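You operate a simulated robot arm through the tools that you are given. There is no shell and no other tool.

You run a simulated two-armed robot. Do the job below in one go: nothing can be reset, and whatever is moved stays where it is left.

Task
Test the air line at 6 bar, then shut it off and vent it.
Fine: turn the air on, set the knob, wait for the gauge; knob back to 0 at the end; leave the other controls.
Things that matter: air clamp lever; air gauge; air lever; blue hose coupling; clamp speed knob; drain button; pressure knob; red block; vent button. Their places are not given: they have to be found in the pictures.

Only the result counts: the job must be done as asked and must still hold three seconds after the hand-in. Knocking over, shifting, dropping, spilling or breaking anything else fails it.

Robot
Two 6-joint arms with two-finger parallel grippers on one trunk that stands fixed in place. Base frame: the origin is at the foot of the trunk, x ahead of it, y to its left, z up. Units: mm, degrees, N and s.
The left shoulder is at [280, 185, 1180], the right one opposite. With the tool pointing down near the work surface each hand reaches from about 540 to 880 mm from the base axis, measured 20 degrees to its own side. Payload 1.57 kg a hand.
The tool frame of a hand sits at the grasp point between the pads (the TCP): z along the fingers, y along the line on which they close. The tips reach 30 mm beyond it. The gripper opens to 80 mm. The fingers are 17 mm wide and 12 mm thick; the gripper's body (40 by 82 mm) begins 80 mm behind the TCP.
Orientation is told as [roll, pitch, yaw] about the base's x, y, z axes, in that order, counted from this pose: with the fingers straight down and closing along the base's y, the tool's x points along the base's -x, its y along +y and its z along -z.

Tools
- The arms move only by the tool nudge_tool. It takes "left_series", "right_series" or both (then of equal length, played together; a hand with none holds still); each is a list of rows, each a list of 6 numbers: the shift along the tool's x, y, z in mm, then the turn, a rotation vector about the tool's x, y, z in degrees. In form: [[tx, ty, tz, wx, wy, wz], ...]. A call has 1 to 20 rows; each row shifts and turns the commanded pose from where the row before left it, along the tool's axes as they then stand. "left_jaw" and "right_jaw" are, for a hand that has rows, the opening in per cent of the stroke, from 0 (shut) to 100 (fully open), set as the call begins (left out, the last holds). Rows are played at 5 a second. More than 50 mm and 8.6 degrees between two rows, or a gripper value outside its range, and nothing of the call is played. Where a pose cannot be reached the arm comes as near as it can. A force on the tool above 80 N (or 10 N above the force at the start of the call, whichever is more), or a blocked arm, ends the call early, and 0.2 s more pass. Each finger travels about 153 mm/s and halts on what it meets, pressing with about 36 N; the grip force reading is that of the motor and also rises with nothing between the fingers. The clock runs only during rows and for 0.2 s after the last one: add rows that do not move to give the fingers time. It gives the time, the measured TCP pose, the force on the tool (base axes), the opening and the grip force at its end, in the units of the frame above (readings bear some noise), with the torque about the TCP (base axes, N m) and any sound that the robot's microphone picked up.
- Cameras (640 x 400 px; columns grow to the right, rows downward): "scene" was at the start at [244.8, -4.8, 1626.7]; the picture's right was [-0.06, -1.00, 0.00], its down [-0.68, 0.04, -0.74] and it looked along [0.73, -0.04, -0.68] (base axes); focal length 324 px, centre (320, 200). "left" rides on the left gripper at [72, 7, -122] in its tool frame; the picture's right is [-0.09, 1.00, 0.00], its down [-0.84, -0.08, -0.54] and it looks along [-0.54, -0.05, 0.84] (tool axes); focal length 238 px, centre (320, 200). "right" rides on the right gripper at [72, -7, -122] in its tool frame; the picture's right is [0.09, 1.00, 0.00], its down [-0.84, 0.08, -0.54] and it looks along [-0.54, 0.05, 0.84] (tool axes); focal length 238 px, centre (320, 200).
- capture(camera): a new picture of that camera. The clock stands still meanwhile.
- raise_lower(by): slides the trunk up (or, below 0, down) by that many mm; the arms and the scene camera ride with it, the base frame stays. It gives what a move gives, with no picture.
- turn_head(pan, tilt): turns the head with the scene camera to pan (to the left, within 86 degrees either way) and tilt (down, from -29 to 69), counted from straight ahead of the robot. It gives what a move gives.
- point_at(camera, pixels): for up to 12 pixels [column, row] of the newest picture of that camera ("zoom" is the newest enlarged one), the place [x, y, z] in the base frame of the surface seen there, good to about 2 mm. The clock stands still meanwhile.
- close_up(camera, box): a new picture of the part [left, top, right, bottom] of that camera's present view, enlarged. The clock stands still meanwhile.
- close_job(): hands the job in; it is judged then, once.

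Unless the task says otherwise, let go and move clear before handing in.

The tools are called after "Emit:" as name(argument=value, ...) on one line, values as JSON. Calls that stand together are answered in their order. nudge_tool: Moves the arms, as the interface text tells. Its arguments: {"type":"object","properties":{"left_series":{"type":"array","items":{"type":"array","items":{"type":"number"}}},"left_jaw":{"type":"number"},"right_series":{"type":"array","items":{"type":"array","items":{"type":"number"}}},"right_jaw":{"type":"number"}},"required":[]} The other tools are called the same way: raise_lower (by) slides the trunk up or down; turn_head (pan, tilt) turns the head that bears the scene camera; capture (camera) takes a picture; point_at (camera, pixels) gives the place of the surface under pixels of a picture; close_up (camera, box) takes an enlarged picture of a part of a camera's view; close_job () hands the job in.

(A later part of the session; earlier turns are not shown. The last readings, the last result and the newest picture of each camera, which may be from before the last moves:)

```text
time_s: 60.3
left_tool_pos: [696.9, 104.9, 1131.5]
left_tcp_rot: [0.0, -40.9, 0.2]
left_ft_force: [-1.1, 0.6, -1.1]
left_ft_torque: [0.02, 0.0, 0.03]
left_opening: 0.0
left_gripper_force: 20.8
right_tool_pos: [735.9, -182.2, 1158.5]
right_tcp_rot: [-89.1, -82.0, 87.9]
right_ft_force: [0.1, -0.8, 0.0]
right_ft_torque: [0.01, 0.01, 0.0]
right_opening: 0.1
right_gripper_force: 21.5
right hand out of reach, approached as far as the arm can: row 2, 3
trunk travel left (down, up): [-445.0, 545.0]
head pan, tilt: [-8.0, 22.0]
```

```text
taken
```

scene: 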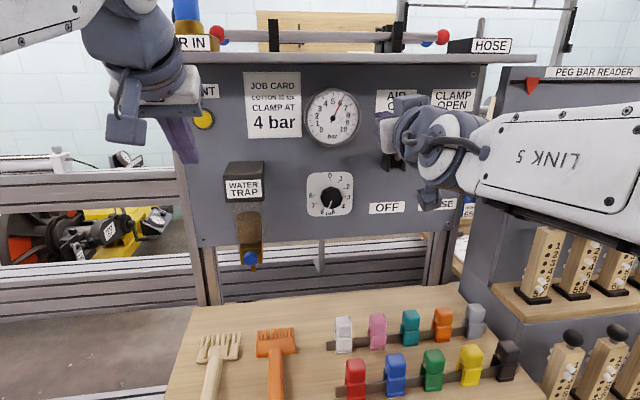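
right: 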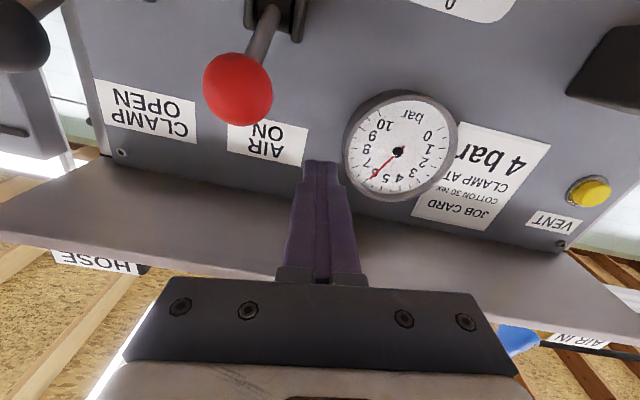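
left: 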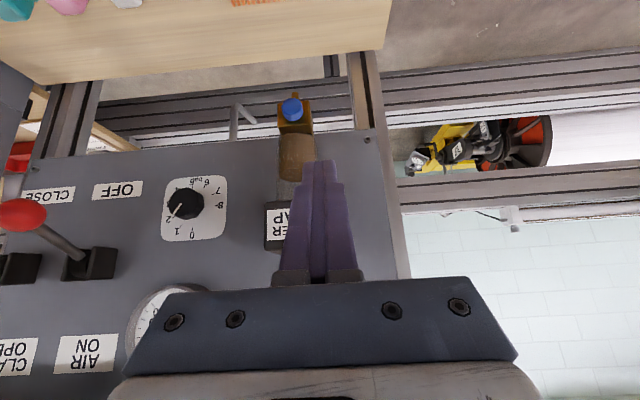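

The wrist is too close in at x 736 and stopped at y -182. I'll move forward to x≈760 first, and then to the ball's y.

Emit:
nudge_tool(right_series=[[-8, 0, 25, 0, 0, 0], [2.5, -25.5, 2, 0, 0, 0], [2.5, -25.5, 0, 0, 0, 0], [0, 0, 0, 0, 0, 0]])

Emit:
capture(camera="scene")

Emit:
capture(camera="right")

```text
time_s: 61.3
left_tool_pos: [698.7, 104.2, 1131.4]
left_tcp_rot: [-0.1, -40.7, 0.1]
left_ft_force: [0.4, 0.0, -0.2]
left_ft_torque: [-0.02, -0.02, 0.03]
left_opening: 0.1
left_gripper_force: 21.5
right_tool_pos: [763.4, -199.5, 1154.7]
right_tcp_rot: [-66.3, -81.1, 63.0]
right_ft_force: [-0.4, 0.4, 0.2]
right_ft_torque: [-0.01, 0.01, -0.02]
right_opening: 0.1
right_gripper_force: 21.4
right hand out of reach, approached as far as the arm can: row 1, 2, 3
trunk travel left (down, up): [-445.0, 545.0]
head pan, tilt: [-8.0, 22.0]
```

```text
taken
```

scene: 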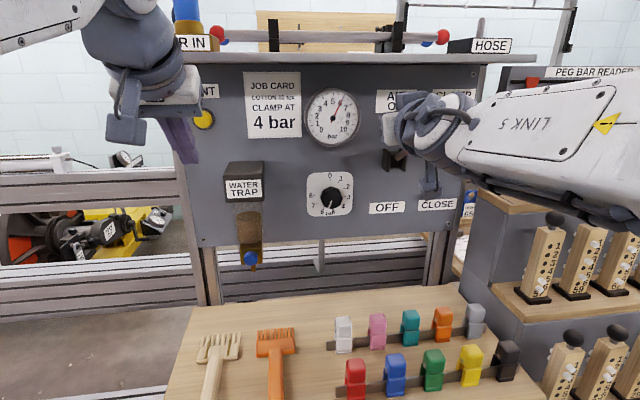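

```text
taken
```

right: 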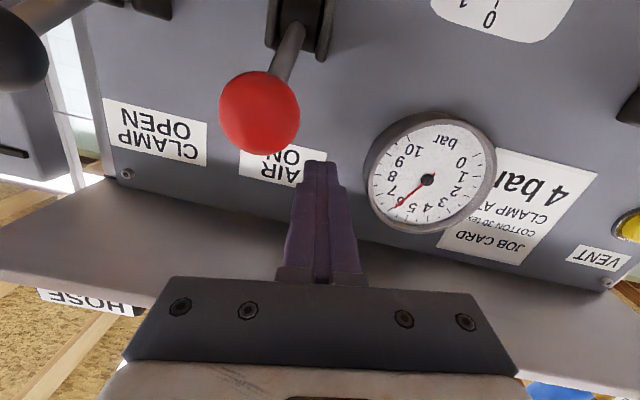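

The arm again cannot hold level fingers over there. I'll go back to y -115, tilt the fingers down to about -62°, and then come over the ball from there.

Emit:
nudge_tool(right_series=[[-8, 40.7, -10, 0, 0, 0], [-8, 40.7, -10, 0, 0, 0], [0, 0, -8, 0, 8, 0], [0, 0, -8, 0, 8, 0], [0, 0, -6, 0, 8, 0], [0, 0, 0, 0, 0, 0]])

Emit:
capture(camera="scene")

```text
time_s: 62.7
left_tool_pos: [698.2, 104.5, 1131.2]
left_tcp_rot: [0.1, -40.7, 0.1]
left_ft_force: [-0.2, -0.5, 0.0]
left_ft_torque: [0.01, 0.03, 0.02]
left_opening: 0.1
left_gripper_force: 21.8
right_tool_pos: [731.9, -164.7, 1184.2]
right_tcp_rot: [-31.8, -74.6, 27.6]
right_ft_force: [0.2, 0.2, 0.0]
right_ft_torque: [0.03, 0.03, 0.02]
right_opening: 0.0
right_gripper_force: 21.5
right hand out of reach, approached as far as the arm can: row 1, 3, 4
trunk travel left (down, up): [-445.0, 545.0]
head pan, tilt: [-8.0, 22.0]
```

```text
taken
```

scene: 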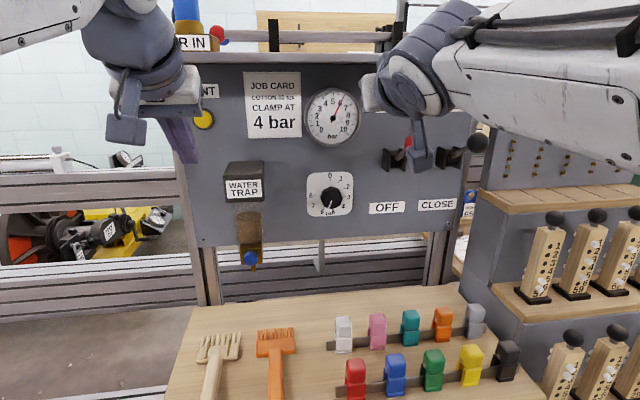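

The arm has swung back to its first posture, at (732,-165,1184) pitched -77. I'll keep tilting to about -62 and straighten the yaw.

Emit:
nudge_tool(right_series=[[0, 0, -5, -4.8, 6, 0], [0, 0, -5, 0, 8, 4], [0, 0, 0, 0, 0, 0]])

Emit:
capture(camera="right")

```text
refused: row 2 steps farther than a row can; nothing moved
```

```text
taken
```

right: 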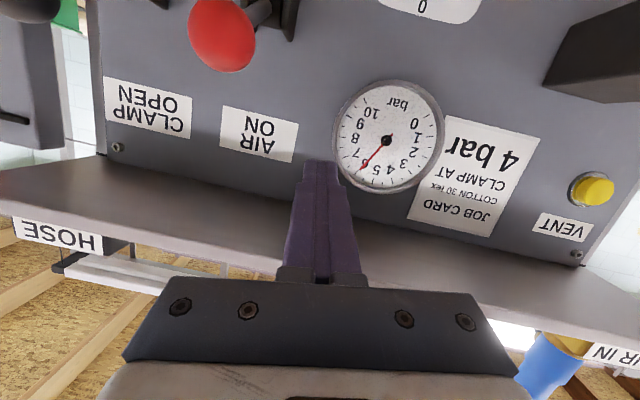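

The call was refused because one row turned too far, so nothing moved. I'll repeat it with smaller turns.

Emit:
nudge_tool(right_series=[[0, 0, -5, -4.8, 5, 0], [0, 0, -5, 0, 6, 4], [0, 0, 0, 0, 4, 4], [0, 0, 0, 0, 0, 0]])

Emit:
capture(camera="right")

```text
time_s: 63.7
left_tool_pos: [698.5, 104.5, 1131.6]
left_tcp_rot: [0.1, -40.7, 0.1]
left_ft_force: [-0.7, 0.6, 0.4]
left_ft_torque: [0.01, 0.0, 0.04]
left_opening: 0.0
left_gripper_force: 21.3
right_tool_pos: [721.5, -166.8, 1186.4]
right_tcp_rot: [1.4, -61.4, -3.1]
right_ft_force: [-0.1, -0.9, -0.8]
right_ft_torque: [-0.01, 0.0, 0.0]
right_opening: 0.1
right_gripper_force: 21.0
trunk travel left (down, up): [-445.0, 545.0]
head pan, tilt: [-8.0, 22.0]
```

```text
taken
```

right: 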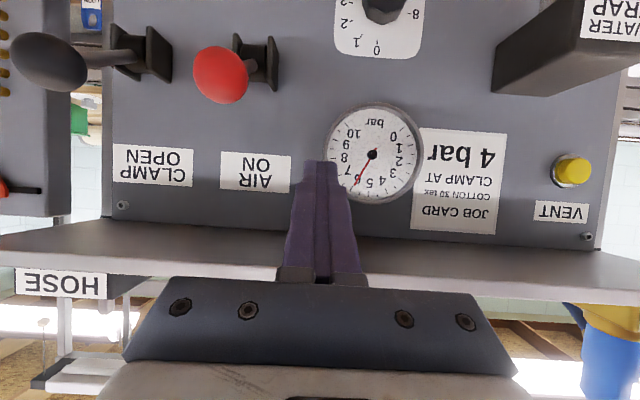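

The hand now sits at (722,-167,1186), pitch -61, with no reach warning. I'll slide it over the red ball.

Emit:
nudge_tool(right_series=[[6.1, -33, 3.3, 0, 0, 0], [6.1, -33, 3.3, 0, 0, 0], [0, 0, 0, 0, 0, 0]])

Emit:
capture(camera="right")

Emit:
capture(camera="scene")

```text
time_s: 64.5
left_tool_pos: [698.1, 105.9, 1130.8]
left_tcp_rot: [0.0, -40.7, 0.1]
left_ft_force: [0.2, 0.4, -0.4]
left_ft_torque: [-0.03, 0.02, -0.01]
left_opening: 0.0
left_gripper_force: 21.0
right_tool_pos: [720.2, -229.6, 1170.9]
right_tcp_rot: [1.4, -61.5, -3.1]
right_ft_force: [0.9, -0.2, 0.3]
right_ft_torque: [0.01, 0.02, -0.01]
right_opening: 0.0
right_gripper_force: 21.7
trunk travel left (down, up): [-445.0, 545.0]
head pan, tilt: [-8.0, 22.0]
```

```text
taken
```

right: 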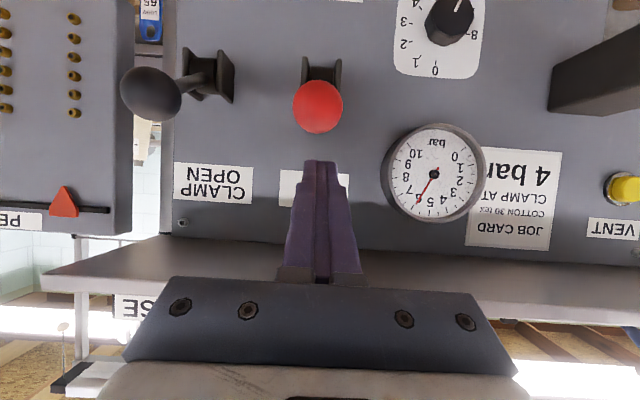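

```text
taken
```

scene: 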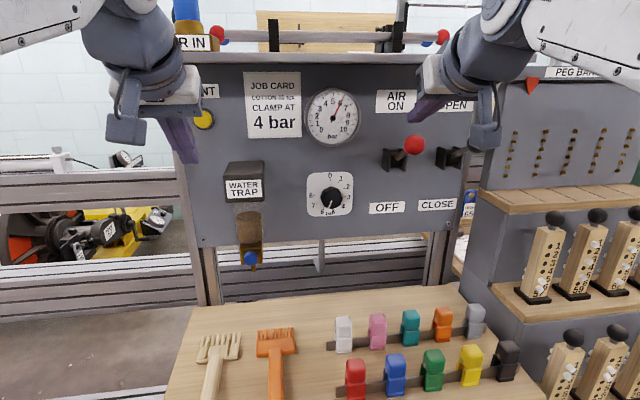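

The closed fingers are just above and in front of the red ball (317,105 in the right view), and the gauge is still at 6. I'll move forward over it and push down, first half.

Emit:
nudge_tool(right_series=[[-10, -3.5, 18.4, 0, 0, 0], [7.9, 0, 4.3, 0, 0, 0], [7.9, 0, 4.3, 0, 0, 0], [7.9, 0, 4.3, 0, 0, 0], [7.9, 0, 4.3, 0, 0, 0], [7.9, 0, 4.3, 0, 0, 0], [7.9, 0, 4.3, 0, 0, 0], [7.9, 0, 4.3, 0, 0, 0]])

Emit:
close_up(camera="scene", box=[290, 60, 490, 240])

```text
time_s: 66.3
left_tool_pos: [698.6, 105.1, 1130.8]
left_tcp_rot: [0.0, -40.7, 0.1]
left_ft_force: [1.0, 0.8, 0.6]
left_ft_torque: [0.02, 0.03, 0.0]
left_opening: 0.0
left_gripper_force: 21.1
right_tool_pos: [739.0, -234.5, 1107.5]
right_tcp_rot: [1.3, -61.3, -3.1]
right_ft_force: [-0.1, -1.2, 0.2]
right_ft_torque: [0.01, -0.03, 0.0]
right_opening: 0.0
right_gripper_force: 21.3
trunk travel left (down, up): [-445.0, 545.0]
head pan, tilt: [-8.0, 22.0]
```

```text
2.22 times, centred on (390, 150) of scene
```

zoom: 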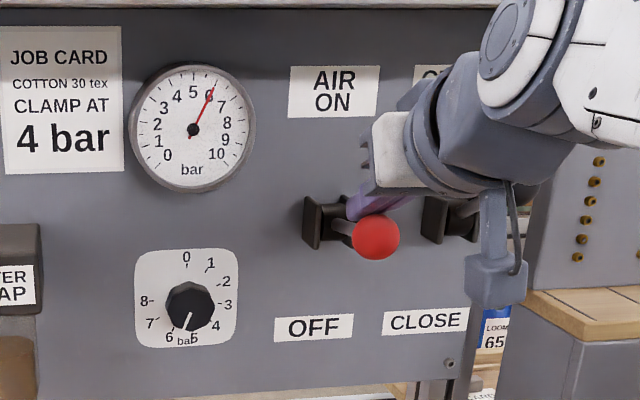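

The lever is going down with almost no force, and is about half-way. I'll push on to the OFF end.

Emit:
nudge_tool(right_series=[[7.9, 0, 4.3, 0, 0, 0], [7.9, 0, 4.3, 0, 0, 0], [7.9, 0, 4.3, 0, 0, 0], [7.9, 0, 4.3, 0, 0, 0]])

Emit:
close_up(camera="scene", box=[290, 60, 490, 240])

```text
time_s: 67.3
left_tool_pos: [698.2, 104.6, 1130.1]
left_tcp_rot: [0.1, -40.8, 0.0]
left_ft_force: [0.9, -0.5, 0.3]
left_ft_torque: [-0.04, -0.01, -0.02]
left_opening: 0.0
left_gripper_force: 21.2
right_tool_pos: [739.1, -233.3, 1071.2]
right_tcp_rot: [1.4, -61.4, -3.0]
right_ft_force: [0.5, -0.1, 0.4]
right_ft_torque: [-0.02, 0.0, 0.0]
right_opening: 0.0
right_gripper_force: 21.0
trunk travel left (down, up): [-445.0, 545.0]
head pan, tilt: [-8.0, 22.0]
```

```text
2.22 times, centred on (390, 150) of scene
```

zoom: 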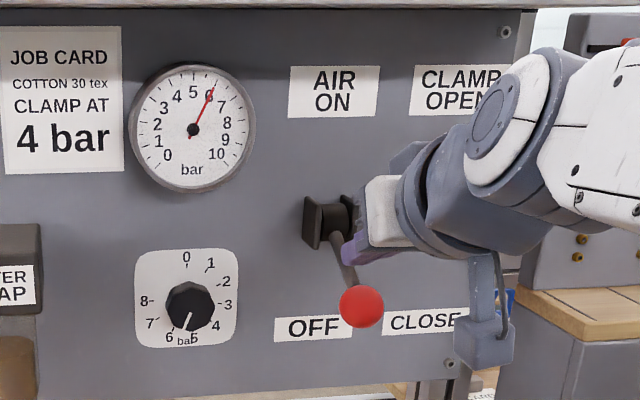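

The lever looks down, but the force is near zero, so I'll check the ball's position against its original OFF place.

Emit:
point_at(camera="zoom", pixels=[[361, 306], [361, 292], [361, 322], [345, 260], [345, 306], [378, 306]])

Emit:
capture(camera="right")

```text
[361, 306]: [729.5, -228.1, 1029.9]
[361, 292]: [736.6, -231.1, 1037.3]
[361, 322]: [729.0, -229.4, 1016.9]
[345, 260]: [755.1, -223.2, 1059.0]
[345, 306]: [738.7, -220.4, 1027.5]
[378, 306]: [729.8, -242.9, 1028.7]
```

```text
taken
```

right: 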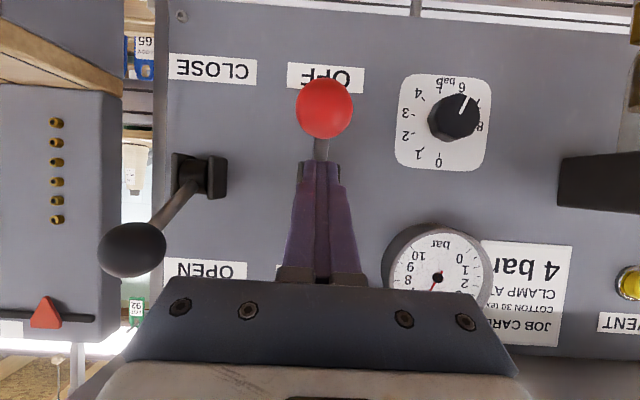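

The ball is back at its original OFF place (front at z 1030). I'll press slightly more to confirm the stop, and then withdraw.

Emit:
nudge_tool(right_series=[[4.4, 0, 2.4, 0, 0, 0], [2.6, 0, 1.4, 0, 0, 0]])

Emit:
close_up(camera="scene", box=[290, 60, 490, 240])

```text
time_s: 67.9
left_tool_pos: [698.7, 106.0, 1132.0]
left_tcp_rot: [-0.1, -40.8, 0.1]
left_ft_force: [0.6, -0.3, 0.6]
left_ft_torque: [0.0, 0.01, 0.0]
left_opening: 0.1
left_gripper_force: 21.3
right_tool_pos: [740.6, -233.8, 1064.9]
right_tcp_rot: [1.4, -61.5, -3.1]
right_ft_force: [0.0, -0.8, 0.6]
right_ft_torque: [-0.03, 0.04, 0.02]
right_opening: 0.2
right_gripper_force: 21.3
trunk travel left (down, up): [-445.0, 545.0]
head pan, tilt: [-8.0, 22.0]
```

```text
2.22 times, centred on (390, 150) of scene
```

zoom: 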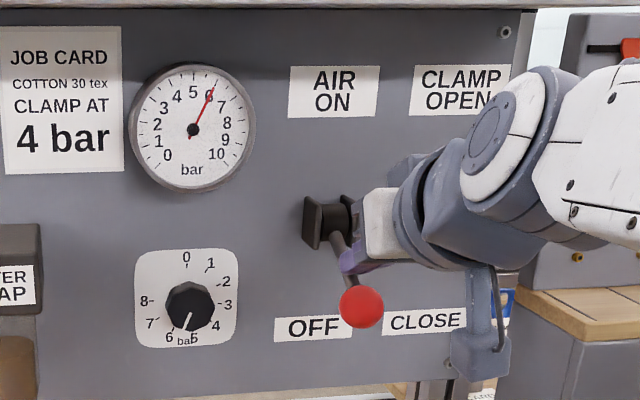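

The fingers no longer touch anything and the ball rests at OFF, so the lever has settled there by itself. I'll lift the right hand a little and bring the left fingers level in front of the yellow VENT button.

Emit:
nudge_tool(right_series=[[-15.8, 0, -8.6, 0, 0, 0], [-15.8, 0, -8.6, 0, 0, 0], [0, 0, 0, 0, 0, 0], [0, 0, 0, 0, 0, 0], [0, 0, 0, 0, 0, 0], [0, 0, 0, 0, 0, 0], [0, 0, 0, 0, 0, 0], [0, 0, 0, 0, 0, 0]], left_series=[[0, 0, 0, 0, 0, 0], [0, 0, 8, 0, -8, 0], [0, 0, 8, 0, -8, 0], [0, 0, 10, 0, -8, 0], [0, 0, 10, 0, -8, 0], [0, 0, 10, 0, -8, 0], [0, 0, 6, 0, -8, 0], [0, 0, 0, 0, 0, 0]])

Emit:
capture(camera="scene")

Emit:
capture(camera="left")

```text
time_s: 69.7
left_tool_pos: [743.3, 105.1, 1104.7]
left_tcp_rot: [0.4, -88.7, -0.3]
left_ft_force: [-0.3, 0.1, -0.4]
left_ft_torque: [-0.01, -0.03, -0.02]
left_opening: 0.0
left_gripper_force: 21.0
right_tool_pos: [740.9, -234.6, 1100.1]
right_tcp_rot: [1.3, -61.5, -3.1]
right_ft_force: [0.3, 0.4, 0.5]
right_ft_torque: [0.04, -0.03, 0.02]
right_opening: 0.0
right_gripper_force: 21.3
trunk travel left (down, up): [-445.0, 545.0]
head pan, tilt: [-8.0, 22.0]
```

```text
taken
```

scene: 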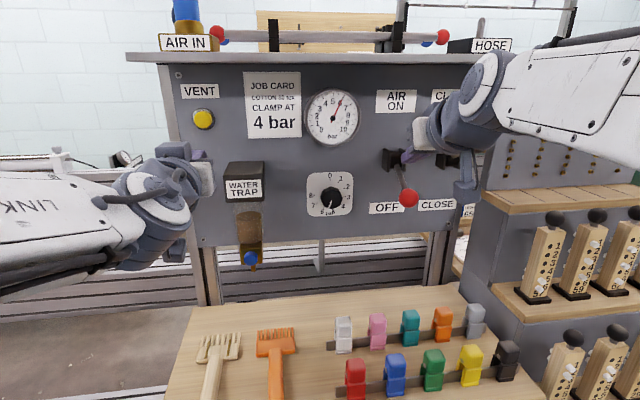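

```text
taken
```

left: 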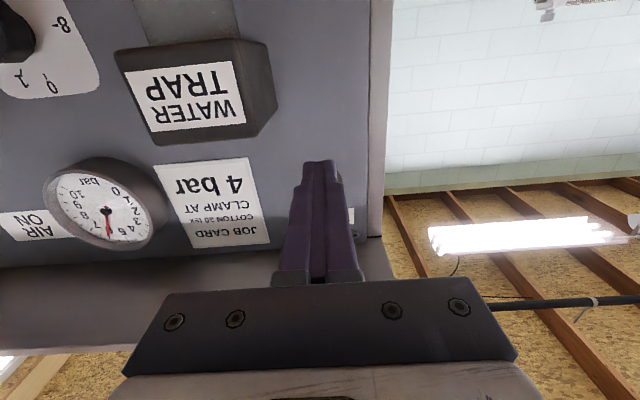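

The left fingers are level at (743,105,1105), with VENT at (203,119) in the scene view and the gauge still at 6. I'll measure the button once more from here.

Emit:
point_at(camera="scene", pixels=[[203, 119], [196, 119], [210, 119], [203, 112], [203, 126], [203, 100], [213, 119], [200, 64], [300, 62]])

Emit:
close_up(camera="scene", box=[160, 50, 260, 150])

```text
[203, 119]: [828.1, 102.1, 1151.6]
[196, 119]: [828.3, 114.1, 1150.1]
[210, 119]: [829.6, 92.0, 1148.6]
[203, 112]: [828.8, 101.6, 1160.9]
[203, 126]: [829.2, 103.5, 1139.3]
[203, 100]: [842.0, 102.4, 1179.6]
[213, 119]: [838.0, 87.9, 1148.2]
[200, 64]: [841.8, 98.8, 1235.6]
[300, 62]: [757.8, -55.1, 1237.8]
```

```text
4.00 times, centred on (210, 100) of scene
```

zoom: 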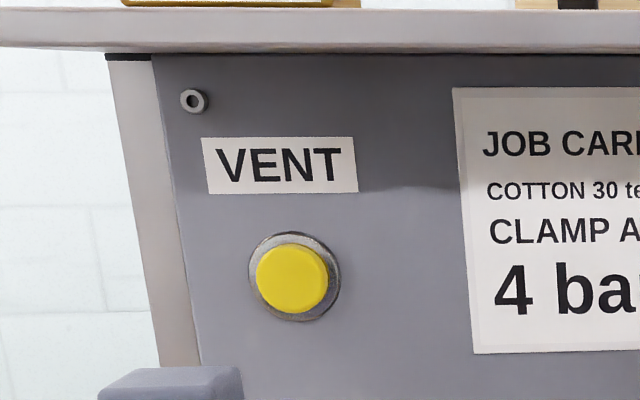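

The VENT button's centre is (828,103,1150) with a radius of about 12 mm. I'll raise the left hand level with it and come to about 8 mm short.

Emit:
nudge_tool(left_series=[[-45.3, -2, 0, 0, -1.3, 0], [0, 0, 25, 0, 0, 0], [0, 0, 22, 0, 0, 0], [0, 0, 0, 0, 0, 0]])

Emit:
capture(camera="left")

Emit:
close_up(camera="scene", box=[120, 50, 380, 210])

```text
time_s: 70.7
left_tool_pos: [792.0, 103.4, 1151.5]
left_tcp_rot: [151.6, -89.8, -151.4]
left_ft_force: [0.5, 0.5, 0.6]
left_ft_torque: [-0.01, 0.01, -0.03]
left_opening: 0.0
left_gripper_force: 20.8
right_tool_pos: [740.5, -233.3, 1100.8]
right_tcp_rot: [1.3, -61.5, -3.2]
right_ft_force: [0.2, 0.3, 0.2]
right_ft_torque: [0.02, 0.0, -0.01]
right_opening: 0.1
right_gripper_force: 21.2
trunk travel left (down, up): [-445.0, 545.0]
head pan, tilt: [-8.0, 22.0]
```

```text
taken
```

left: 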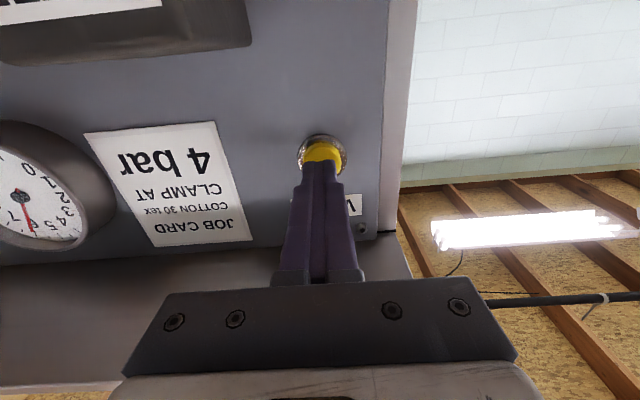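

```text
2.46 times, centred on (250, 130) of scene
```

zoom: 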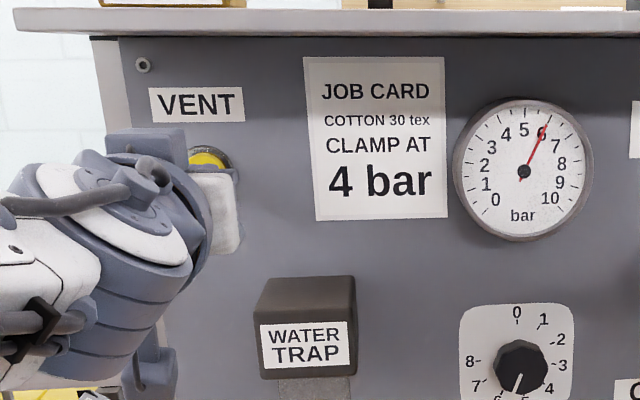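

The fingertips are lined up on the yellow button (322,152 in the left view). I'll press it in gently.

Emit:
nudge_tool(left_series=[[0, 0, 3, 0, 0, 0], [0, 0, 3, 0, 0, 0], [0, 0, 2, 0, 0, 0], [0, 0, 2, 0, 0, 0], [0, 0, 2, 0, 0, 0], [0, 0, 0, 0, 0, 0], [0, 0, 0, 0, 0, 0]])

Emit:
close_up(camera="scene", box=[120, 50, 380, 210])

```text
time_s: 72.3
left_tool_pos: [802.5, 102.1, 1150.4]
left_tcp_rot: [-178.3, -90.0, 178.5]
left_ft_force: [-8.2, 1.5, 0.0]
left_ft_torque: [-0.05, -0.03, 0.03]
left_opening: 0.0
left_gripper_force: 21.2
right_tool_pos: [739.5, -232.9, 1100.0]
right_tcp_rot: [1.3, -61.4, -3.1]
right_ft_force: [-0.8, 0.0, -0.6]
right_ft_torque: [0.01, 0.0, 0.0]
right_opening: 0.0
right_gripper_force: 21.4
trunk travel left (down, up): [-445.0, 545.0]
head pan, tilt: [-8.0, 22.0]
heard: click
```

```text
2.46 times, centred on (250, 130) of scene
```

zoom: 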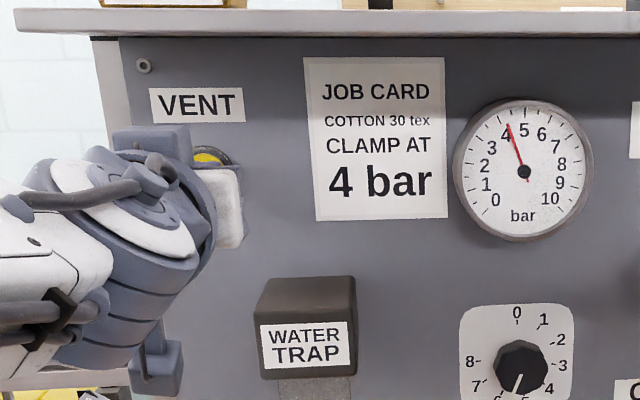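

I heard a click and the gauge is falling (about 4.3). I'll keep the button pressed until the needle is at 0.

Emit:
nudge_tool(left_series=[[0, 0, 0, 0, 0, 0], [0, 0, 0, 0, 0, 0], [0, 0, 0, 0, 0, 0], [0, 0, 0, 0, 0, 0], [0, 0, 0, 0, 0, 0], [0, 0, 0, 0, 0, 0], [0, 0, 0, 0, 0, 0], [0, 0, 0, 0, 0, 0], [0, 0, 0, 0, 0, 0], [0, 0, 0, 0, 0, 0], [0, 0, 0, 0, 0, 0], [0, 0, 0, 0, 0, 0], [0, 0, 0, 0, 0, 0], [0, 0, 0, 0, 0, 0], [0, 0, 0, 0, 0, 0], [0, 0, 0, 0, 0, 0], [0, 0, 0, 0, 0, 0], [0, 0, 0, 0, 0, 0], [0, 0, 0, 0, 0, 0], [0, 0, 0, 0, 0, 0]])

Emit:
close_up(camera="scene", box=[120, 50, 380, 210])

```text
time_s: 76.5
left_tool_pos: [803.0, 103.4, 1150.4]
left_tcp_rot: [170.8, -89.9, -170.8]
left_ft_force: [-7.7, 1.7, 1.4]
left_ft_torque: [0.01, -0.04, 0.01]
left_opening: 0.0
left_gripper_force: 21.6
right_tool_pos: [740.8, -233.5, 1101.0]
right_tcp_rot: [1.3, -61.5, -3.0]
right_ft_force: [0.4, -0.4, 0.0]
right_ft_torque: [0.02, -0.05, 0.03]
right_opening: 0.0
right_gripper_force: 21.4
trunk travel left (down, up): [-445.0, 545.0]
head pan, tilt: [-8.0, 22.0]
```

```text
2.46 times, centred on (250, 130) of scene
```

zoom: 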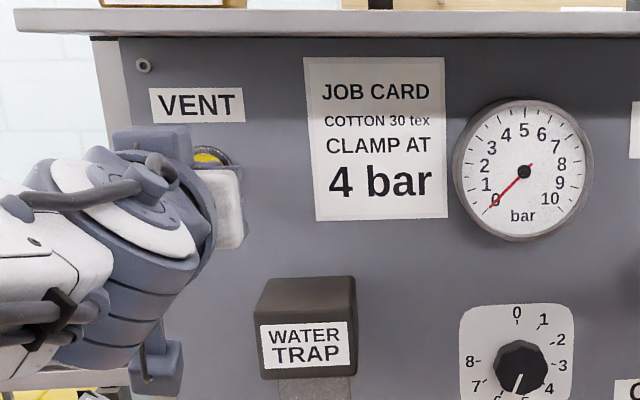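

The gauge is at 0. I'll release the VENT button, pull the left hand back, and move the right hand over toward the knob.

Emit:
nudge_tool(left_series=[[0, 0, -25, 0, 0, 0], [0, 0, -25, 0, 0, 0], [0, 0, 0, 0, 0, 0], [0, 0, 0, 0, 0, 0]], right_series=[[0, 39.5, 0, -1.4, 0, -1.5], [0, 39.5, 0, 0, 0, 0], [0, 39.5, 0, 0, 0, 0], [0, 0, 0, 0, 0, 0]])

Emit:
capture(camera="scene")

```text
time_s: 77.5
left_tool_pos: [751.1, 101.1, 1151.4]
left_tcp_rot: [157.9, -90.0, -157.7]
left_ft_force: [-0.1, 0.2, -0.1]
left_ft_torque: [0.0, 0.03, -0.03]
left_opening: 0.0
left_gripper_force: 20.7
right_tool_pos: [740.3, -113.7, 1101.6]
right_tcp_rot: [0.0, -61.6, 0.0]
right_ft_force: [0.1, 0.4, -0.1]
right_ft_torque: [0.0, 0.04, 0.02]
right_opening: 0.1
right_gripper_force: 21.5
trunk travel left (down, up): [-445.0, 545.0]
head pan, tilt: [-8.0, 22.0]
```

```text
taken
```

scene: 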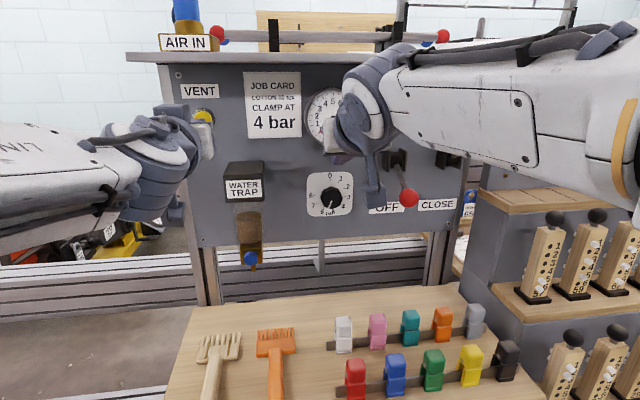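

The left hand is off the VENT button and the right is at (740,-114,1102). I'll lower it and level the fingers in front of the knob, opening the jaws.

Emit:
nudge_tool(right_series=[[37.5, 0, 23.2, 0, 0, 0], [37.5, 0, 23.2, 0, 0, 0], [0, 0, 4, 0, -7.1, 0], [0, 0, 4, 0, -7.1, 0], [0, 0, 4, 0, -7.1, 0], [0, 0, 4, 0, -7.1, 0], [0, 0, 0, 0, 0, 0]], right_jaw=100)

Emit:
capture(camera="right")

Emit:
capture(camera="scene")

```text
time_s: 79.1
left_tool_pos: [751.8, 99.7, 1150.1]
left_tcp_rot: [160.8, -89.9, -160.7]
left_ft_force: [0.3, -0.4, -0.2]
left_ft_torque: [0.01, -0.03, 0.04]
left_opening: 0.0
left_gripper_force: 20.7
right_tool_pos: [759.0, -124.6, 1006.0]
right_tcp_rot: [-9.3, -85.7, 7.8]
right_ft_force: [0.4, 0.2, 0.4]
right_ft_torque: [-0.01, -0.03, 0.02]
right_opening: 80.1
right_gripper_force: 0.0
right hand out of reach, approached as far as the arm can: row 4
trunk travel left (down, up): [-445.0, 545.0]
head pan, tilt: [-8.0, 22.0]
```

```text
taken
```

right: 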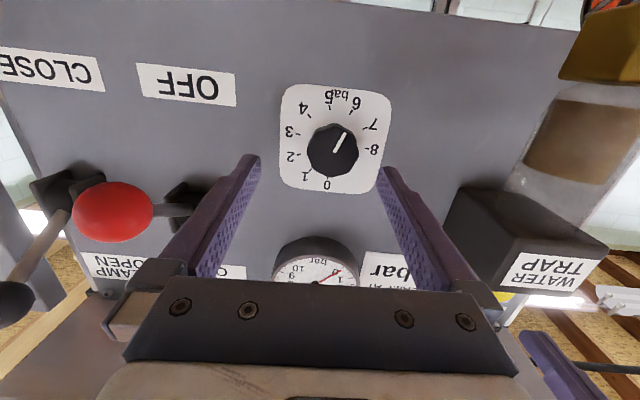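

```text
taken
```

scene: 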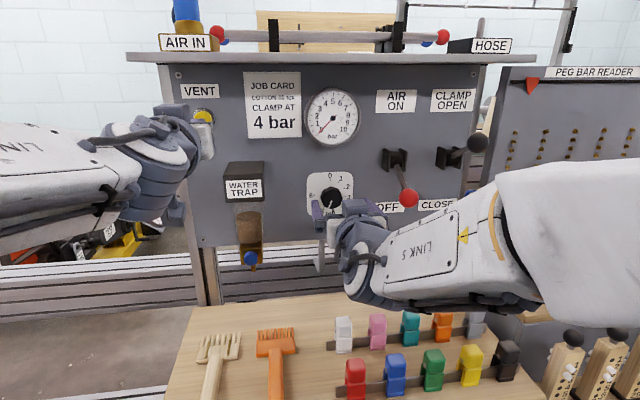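

The knob (330,150 in the right view) is still at 6. I'll centre and straighten the hand, and turn it a few degrees off its wrist limit.

Emit:
nudge_tool(right_series=[[6, 9.8, 0.2, -1.5, -4.3, 0], [0, 0, 0, 0, 0, -5], [0, 0, 0, 0, 0, 0], [0, 0, 0, 0, 0, 0]])

```text
time_s: 80.1
left_tool_pos: [751.4, 100.9, 1151.9]
left_tcp_rot: [161.0, -89.8, -160.8]
left_ft_force: [-0.3, 0.2, -1.3]
left_ft_torque: [0.01, 0.0, -0.04]
left_opening: 0.0
left_gripper_force: 21.7
right_tool_pos: [758.4, -111.7, 999.4]
right_tcp_rot: [-89.5, -84.3, 89.6]
right_ft_force: [0.9, 0.4, 0.4]
right_ft_torque: [-0.01, -0.01, 0.0]
right_opening: 80.0
right_gripper_force: 0.0
trunk travel left (down, up): [-445.0, 545.0]
head pan, tilt: [-8.0, 22.0]
```

The hand is straight at -6° and about 3 mm left of the axis. I'll correct that while advancing over the knob.

Emit:
nudge_tool(right_series=[[0, -2.7, 0, 0, 0, 0], [0, 0, 20, 0, 0, 0], [0, 0, 20, 0, 0, 0], [0, 0, 7, 0, 0, 0], [0, 0, 0, 0, 0, 0]])

Emit:
capture(camera="right")

```text
time_s: 81.3
left_tool_pos: [753.5, 101.3, 1150.2]
left_tcp_rot: [162.1, -89.7, -162.0]
left_ft_force: [-0.4, 0.1, -0.1]
left_ft_torque: [0.01, 0.02, 0.03]
left_opening: 0.1
left_gripper_force: 21.4
right_tool_pos: [806.5, -116.1, 1001.2]
right_tcp_rot: [-89.8, -84.3, 89.8]
right_ft_force: [-0.3, -1.0, -0.2]
right_ft_torque: [0.0, 0.01, 0.0]
right_opening: 79.7
right_gripper_force: 0.1
trunk travel left (down, up): [-445.0, 545.0]
head pan, tilt: [-8.0, 22.0]
```

```text
taken
```

right: 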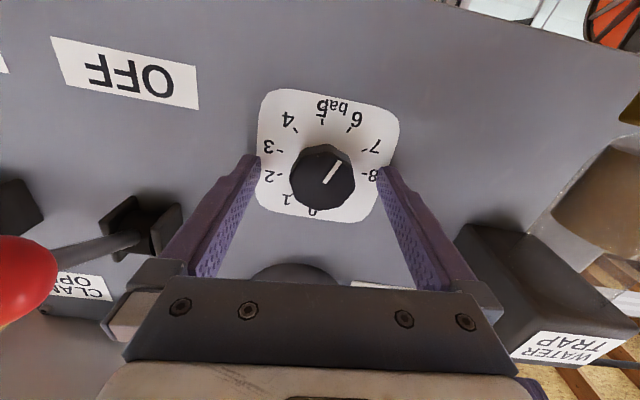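

The fingers straddle the knob at (322,178). I'll grip it and turn it back by about 100°.

Emit:
nudge_tool(right_series=[[0, 0, 0, 0, 0, 0], [0, 0, 0, 0, 0, 0], [0, 0, 0, 0, 0, 0], [0, 0, 0, 0, 0, -8.4], [0, 0, 0, 0, 0, -8.4], [0, 0, 0, 0, 0, -8.4], [0, 0, 0, 0, 0, -8.4], [0, 0, 0, 0, 0, -8.4], [0, 0, 0, 0, 0, -8.4], [0, 0, 0, 0, 0, 0]], right_jaw=0)

Emit:
capture(camera="right")

Emit:
capture(camera="scene")

```text
time_s: 83.5
left_tool_pos: [753.1, 104.2, 1150.5]
left_tcp_rot: [-138.6, -90.0, 138.6]
left_ft_force: [0.0, 0.1, -0.4]
left_ft_torque: [0.0, -0.04, -0.03]
left_opening: 0.1
left_gripper_force: 21.1
right_tool_pos: [807.3, -113.7, 999.3]
right_tcp_rot: [-90.0, -33.7, 90.1]
right_ft_force: [10.8, 18.7, 1.5]
right_ft_torque: [-0.03, -0.06, -0.05]
right_opening: 40.3
right_gripper_force: 45.1
trunk travel left (down, up): [-445.0, 545.0]
head pan, tilt: [-8.0, 22.0]
```

```text
taken
```

right: 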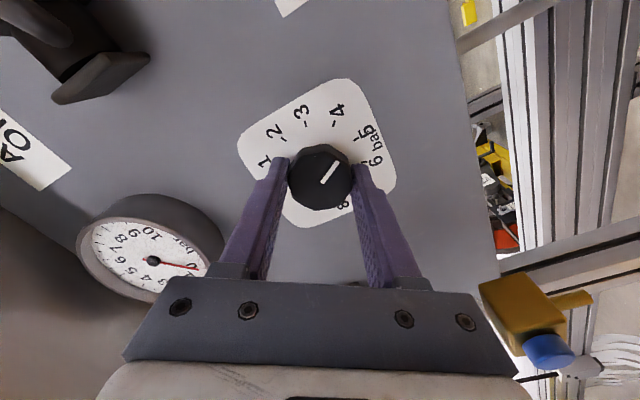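

```text
taken
```

scene: 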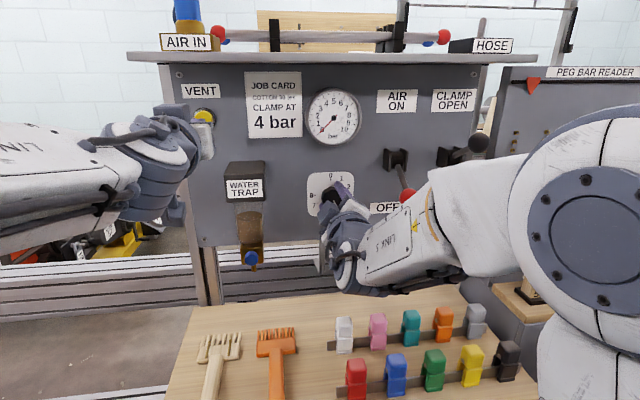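

The knob follows (now about 4.5) and the forces are modest. I'll turn a further 50°.

Emit:
nudge_tool(right_series=[[0, 0, 0, 0, 0, -8.4], [0, 0, 0, 0, 0, -8.4], [0, 0, 0, 0, 0, -8.4], [0, 0, 0, 0, 0, -8.4], [0, 0, 0, 0, 0, -8.4], [0, 0, 0, 0, 0, -8.4], [0, 0, 0, 0, 0, 0]])

Emit:
capture(camera="right")

Emit:
capture(camera="scene")

```text
time_s: 85.1
left_tool_pos: [752.5, 102.4, 1149.8]
left_tcp_rot: [-118.7, -90.1, 118.7]
left_ft_force: [-0.2, 0.3, 0.3]
left_ft_torque: [0.01, 0.0, -0.02]
left_opening: 0.0
left_gripper_force: 21.2
right_tool_pos: [807.0, -115.5, 999.2]
right_tcp_rot: [-89.8, 16.7, 90.1]
right_ft_force: [14.1, 21.5, -2.0]
right_ft_torque: [0.01, 0.09, 0.37]
right_opening: 40.3
right_gripper_force: 44.8
trunk travel left (down, up): [-445.0, 545.0]
head pan, tilt: [-8.0, 22.0]
```

```text
taken
```

right: 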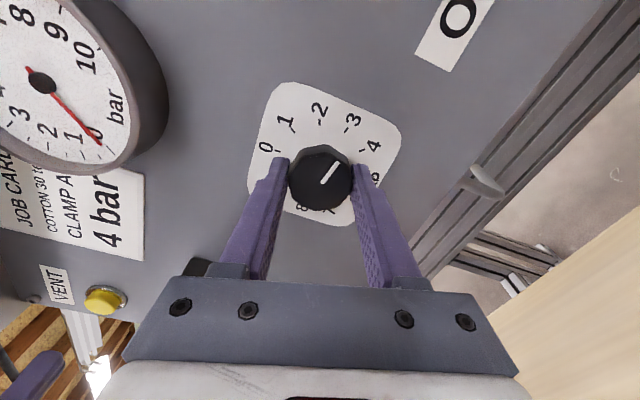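

```text
taken
```

scene: 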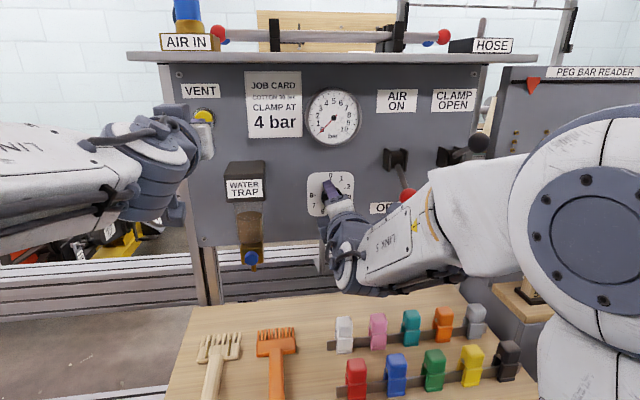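

The knob is now near 3, with the hand at -107°. I'll open, wind the wrist back 92° around the knob, and grip again.

Emit:
nudge_tool(right_series=[[0, 0, 0, 0, 0, 0], [0, 0, 0, 0, 0, 0], [0, 0, 0, 0, 0, 8.4], [0, 0, 0, 0, 0, 8.4], [0, 0, 0, 0, 0, 8.4], [0, 0, 0, 0, 0, 8.4], [0, 0, 0, 0, 0, 8.4], [0, 0, 0, 0, 0, 8.4], [0, 0, 0, 0, 0, 8.4], [0, 0, 0, 0, 0, 8.4], [0, 0, 0, 0, 0, 8.4], [0, 0, 0, 0, 0, 8.4], [0, 0, 0, 0, 0, 8.4], [0, 0, 0, 0, 0, 0], [0, 0, 0, 0, 0, 0]], right_jaw=100)

Emit:
capture(camera="right")

Emit:
close_up(camera="right", box=[240, 80, 420, 230])

```text
time_s: 88.3
left_tool_pos: [751.6, 101.2, 1151.9]
left_tcp_rot: [160.0, -89.9, -159.8]
left_ft_force: [-0.3, 0.0, -0.2]
left_ft_torque: [0.0, -0.01, 0.0]
left_opening: 0.0
left_gripper_force: 21.3
right_tool_pos: [807.7, -114.9, 1001.2]
right_tcp_rot: [-89.8, -75.9, 89.9]
right_ft_force: [-0.2, 0.1, -0.1]
right_ft_torque: [0.02, -0.01, -0.02]
right_opening: 80.1
right_gripper_force: 0.0
trunk travel left (down, up): [-445.0, 545.0]
head pan, tilt: [-8.0, 22.0]
```

```text
taken
```

right: 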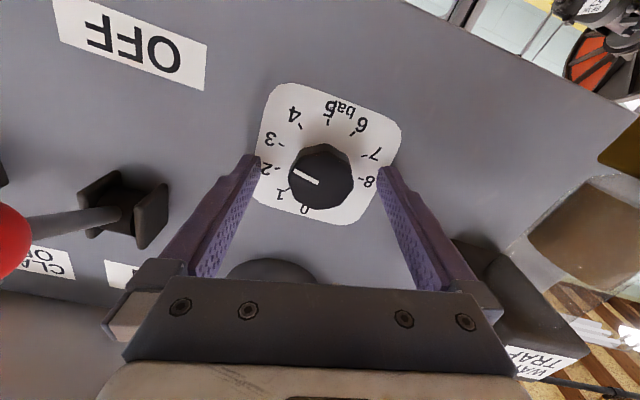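

```text
2.67 times, centred on (330, 155) of right
```

zoom: 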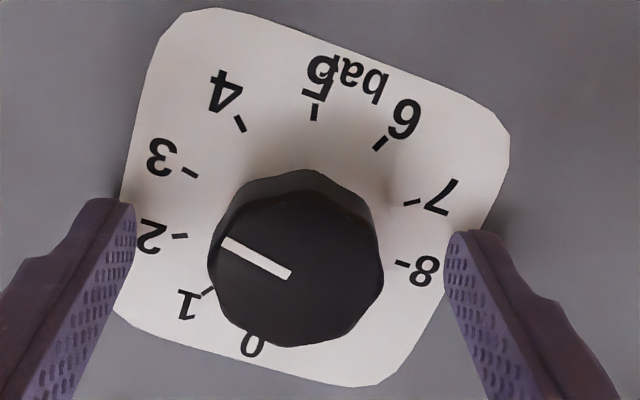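

The hand is back at -14° with the knob free. I'll measure the mark before the last turn.

Emit:
point_at(camera="zoom", pixels=[[226, 241], [289, 274], [295, 265], [215, 255], [380, 270]])

```text
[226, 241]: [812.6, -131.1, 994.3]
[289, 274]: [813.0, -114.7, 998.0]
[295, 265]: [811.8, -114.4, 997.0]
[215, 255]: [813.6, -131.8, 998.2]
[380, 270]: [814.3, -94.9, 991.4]
```

The mark is at about 103°, close to 3. I'll grip again and turn back by about 101°.

Emit:
nudge_tool(right_series=[[0, 0, 0, 0, 0, 0], [0, 0, 0, 0, 0, 0], [0, 0, 0, 0, 0, 0], [0, 0, 0, 0, 0, -8.4], [0, 0, 0, 0, 0, -8.4], [0, 0, 0, 0, 0, -8.4], [0, 0, 0, 0, 0, -8.4], [0, 0, 0, 0, 0, -8.4], [0, 0, 0, 0, 0, -8.4], [0, 0, 0, 0, 0, -8.4], [0, 0, 0, 0, 0, -8.4], [0, 0, 0, 0, 0, -8.4], [0, 0, 0, 0, 0, -8.4], [0, 0, 0, 0, 0, -8.4], [0, 0, 0, 0, 0, 0]], right_jaw=0)

Emit:
capture(camera="right")

Emit:
close_up(camera="right", box=[240, 80, 420, 230])

```text
time_s: 91.5
left_tool_pos: [752.1, 102.0, 1150.6]
left_tcp_rot: [-102.4, -90.0, 102.5]
left_ft_force: [-0.3, -0.2, 0.2]
left_ft_torque: [0.0, 0.0, 0.0]
left_opening: 0.1
left_gripper_force: 21.2
right_tool_pos: [807.0, -114.1, 999.8]
right_tcp_rot: [-89.9, 16.7, 90.3]
right_ft_force: [16.0, 23.6, -4.7]
right_ft_torque: [0.02, 0.12, 0.24]
right_opening: 40.4
right_gripper_force: 44.8
trunk travel left (down, up): [-445.0, 545.0]
head pan, tilt: [-8.0, 22.0]
```

```text
taken
```

right: 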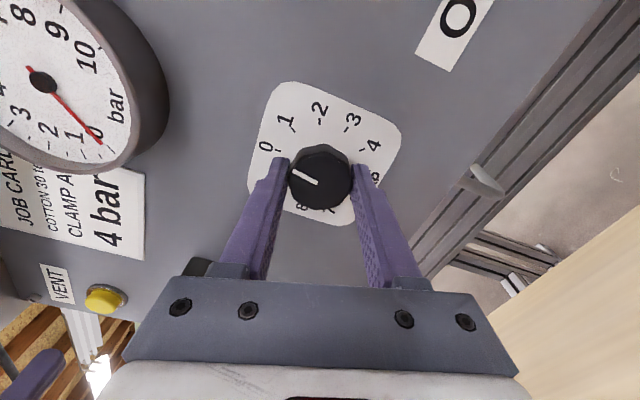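

```text
2.67 times, centred on (330, 155) of right
```

zoom: 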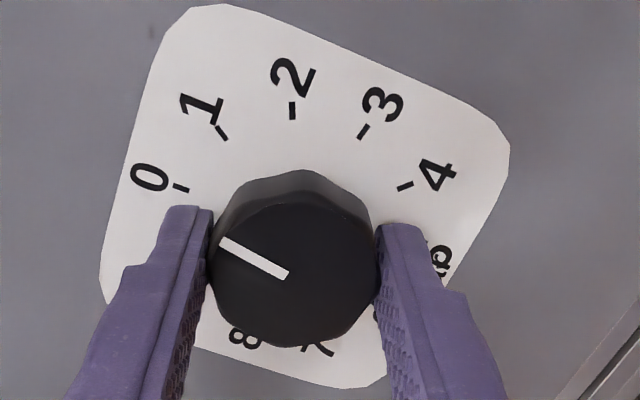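

The knob turned 92.6° and its mark is nearly at 0. I'll measure what remains.

Emit:
point_at(camera="zoom", pixels=[[223, 242], [287, 275], [181, 188], [220, 133], [292, 111], [364, 131], [405, 186]])

```text
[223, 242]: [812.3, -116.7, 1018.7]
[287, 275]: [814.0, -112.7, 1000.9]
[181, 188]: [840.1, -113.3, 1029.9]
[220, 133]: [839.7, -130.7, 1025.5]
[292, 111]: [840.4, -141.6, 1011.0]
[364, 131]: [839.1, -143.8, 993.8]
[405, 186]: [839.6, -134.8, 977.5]
```

About 12° remain. I'll turn the knob back by 12°.

Emit:
nudge_tool(right_series=[[0, 0, 0, 0, 0, -6], [0, 0, 0, 0, 0, -6], [0, 0, 0, 0, 0, 0], [0, 0, 0, 0, 0, 0]])

Emit:
close_up(camera="right", box=[240, 80, 420, 230])

```text
time_s: 92.5
left_tool_pos: [752.3, 101.2, 1150.6]
left_tcp_rot: [-158.5, -90.1, 158.5]
left_ft_force: [-1.1, 1.0, 1.0]
left_ft_torque: [0.01, 0.01, 0.01]
left_opening: 0.0
left_gripper_force: 21.8
right_tool_pos: [805.9, -117.5, 999.3]
right_tcp_rot: [-90.0, 28.5, 89.9]
right_ft_force: [11.9, 11.4, -3.9]
right_ft_torque: [0.02, -0.28, 0.17]
right_opening: 39.9
right_gripper_force: 44.5
trunk travel left (down, up): [-445.0, 545.0]
head pan, tilt: [-8.0, 22.0]
```

```text
2.67 times, centred on (330, 155) of right
```

zoom: 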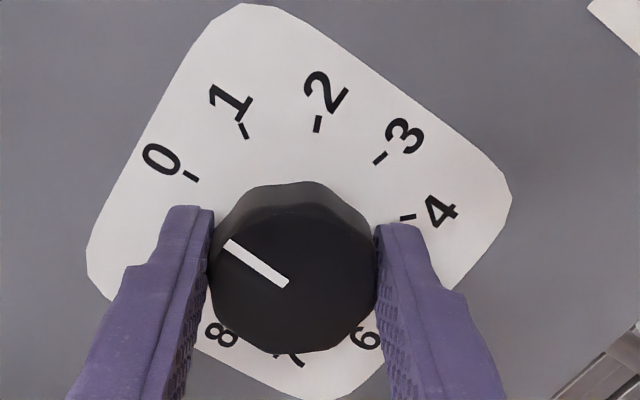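

The mark shifted inside the grip, which suggests the knob met its stop at 0. I'll release, back off, and measure it.

Emit:
nudge_tool(right_series=[[0, 0, 0, 0, 0, 0], [0, 0, 0, 0, 0, 0], [0, 0, -20, 0, 0, 0], [0, 0, -25, 0, 0, 0], [0, 0, 0, 0, 0, 0]], right_jaw=100)

Emit:
close_up(camera="right", box=[250, 60, 410, 200])

```text
time_s: 93.7
left_tool_pos: [751.9, 102.5, 1150.9]
left_tcp_rot: [157.9, -89.8, -157.9]
left_ft_force: [0.6, -1.1, 0.5]
left_ft_torque: [0.02, 0.04, 0.01]
left_opening: 0.0
left_gripper_force: 21.5
right_tool_pos: [761.5, -117.6, 1001.5]
right_tcp_rot: [-90.0, 28.4, 90.0]
right_ft_force: [-0.4, 0.9, 1.0]
right_ft_torque: [-0.01, -0.03, -0.01]
right_opening: 79.9
right_gripper_force: 0.2
trunk travel left (down, up): [-445.0, 545.0]
head pan, tilt: [-8.0, 22.0]
```

```text
2.86 times, centred on (330, 130) of right
```

zoom: 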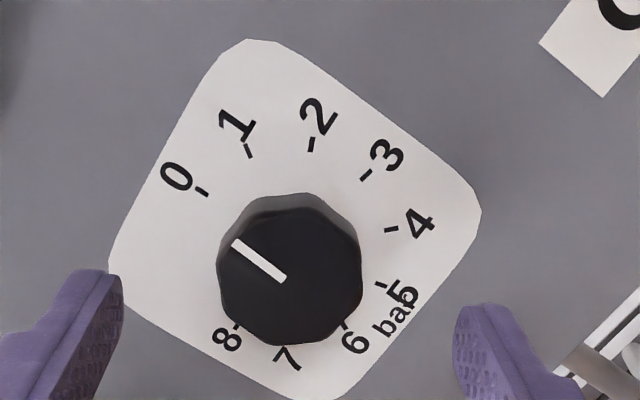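

Emit:
point_at(camera="zoom", pixels=[[237, 243], [282, 279], [202, 191], [249, 151], [311, 145], [239, 325]])

Emit:
close_up(camera="scene", box=[290, 150, 370, 230])

```text
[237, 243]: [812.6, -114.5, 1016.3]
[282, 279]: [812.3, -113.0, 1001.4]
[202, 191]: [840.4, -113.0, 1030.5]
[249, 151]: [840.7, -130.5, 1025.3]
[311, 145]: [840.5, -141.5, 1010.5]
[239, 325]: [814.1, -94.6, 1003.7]
```

```text
5.00 times, centred on (330, 190) of scene
```

zoom: 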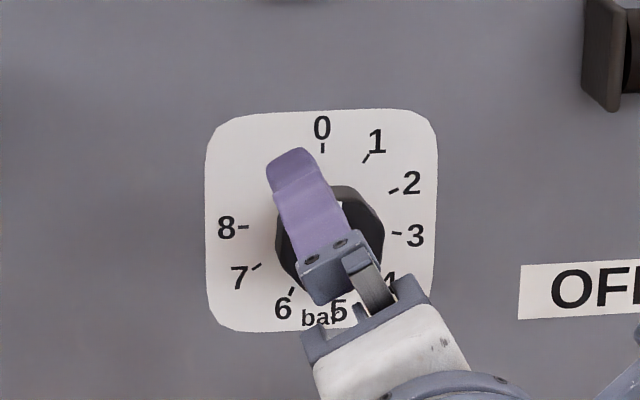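

The mark is within about 2–5° of 0. I'll back the right hand off and up so the scene camera can see the knob straight.

Emit:
nudge_tool(right_series=[[0, 0, -8, 0, 0, 8.4], [0, 0, -8, 0, 0, 8.4], [0, 0, 0, 0, 0, 8.4], [0, 0, 0, 0, 0, 8.4], [0, 0, 0, 0, 0, 8.4], [0, 0, 0, 0, 0, 8.4], [0, 0, 0, 0, 0, 8.4], [0, 0, 0, 0, 0, 8.4], [0, 0, 0, 0, 0, 8.4], [0, 0, 0, 0, 0, 8.4], [0, 0, 0, 0, 0, 8.4], [0, 0, 0, 0, 0, 8.4], [0, 0, 0, 0, 0, 7], [0, 0, 0, 0, 0, 0]], right_jaw=0)

Emit:
capture(camera="right")

Emit:
close_up(camera="right", box=[250, 60, 410, 200])

Emit:
close_up(camera="scene", box=[290, 150, 370, 230])

```text
time_s: 96.7
left_tool_pos: [752.7, 101.3, 1150.9]
left_tcp_rot: [160.7, -89.9, -160.6]
left_ft_force: [0.4, -0.2, 0.3]
left_ft_torque: [0.0, -0.01, 0.01]
left_opening: 0.0
left_gripper_force: 21.8
right_tool_pos: [745.7, -115.7, 999.8]
right_tcp_rot: [-89.7, -79.5, 89.7]
right_ft_force: [-0.1, 0.3, 0.0]
right_ft_torque: [-0.01, 0.03, 0.0]
right_opening: 0.0
right_gripper_force: 21.6
trunk travel left (down, up): [-445.0, 545.0]
head pan, tilt: [-8.0, 22.0]
```

```text
taken
```

right: 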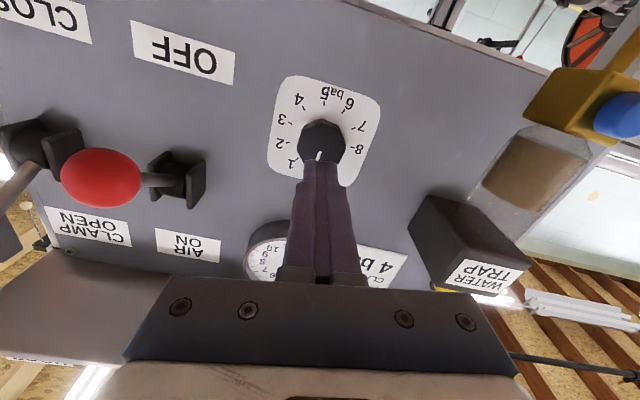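

```text
2.86 times, centred on (330, 130) of right
```

zoom: 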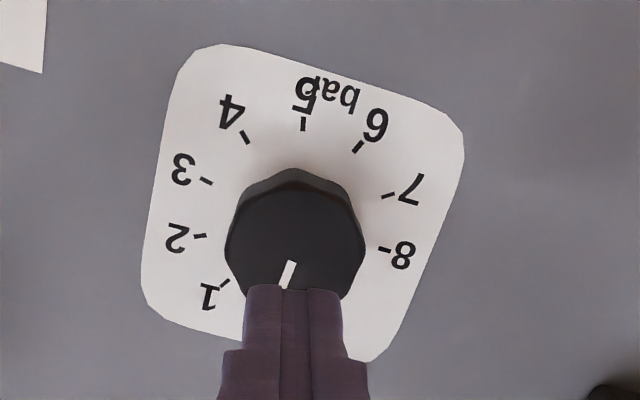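

```text
5.00 times, centred on (330, 190) of scene
```

zoom: 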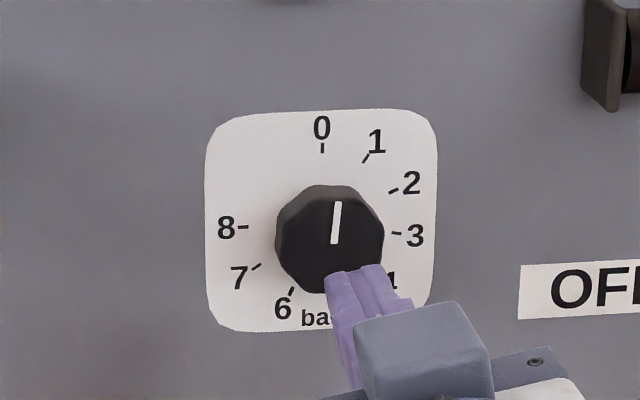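

From the scene view the mark at (336,222) is about 4° right of 0. I'll take a tighter picture to judge it better.

Emit:
close_up(camera="scene", box=[310, 172, 354, 214])

```text
9.52 times, centred on (332, 193) of scene
```

zoom: 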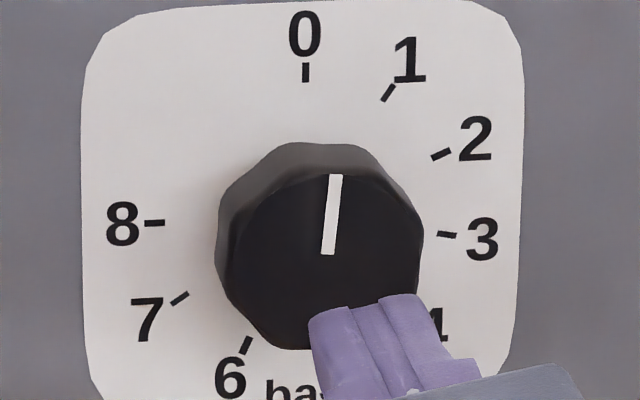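

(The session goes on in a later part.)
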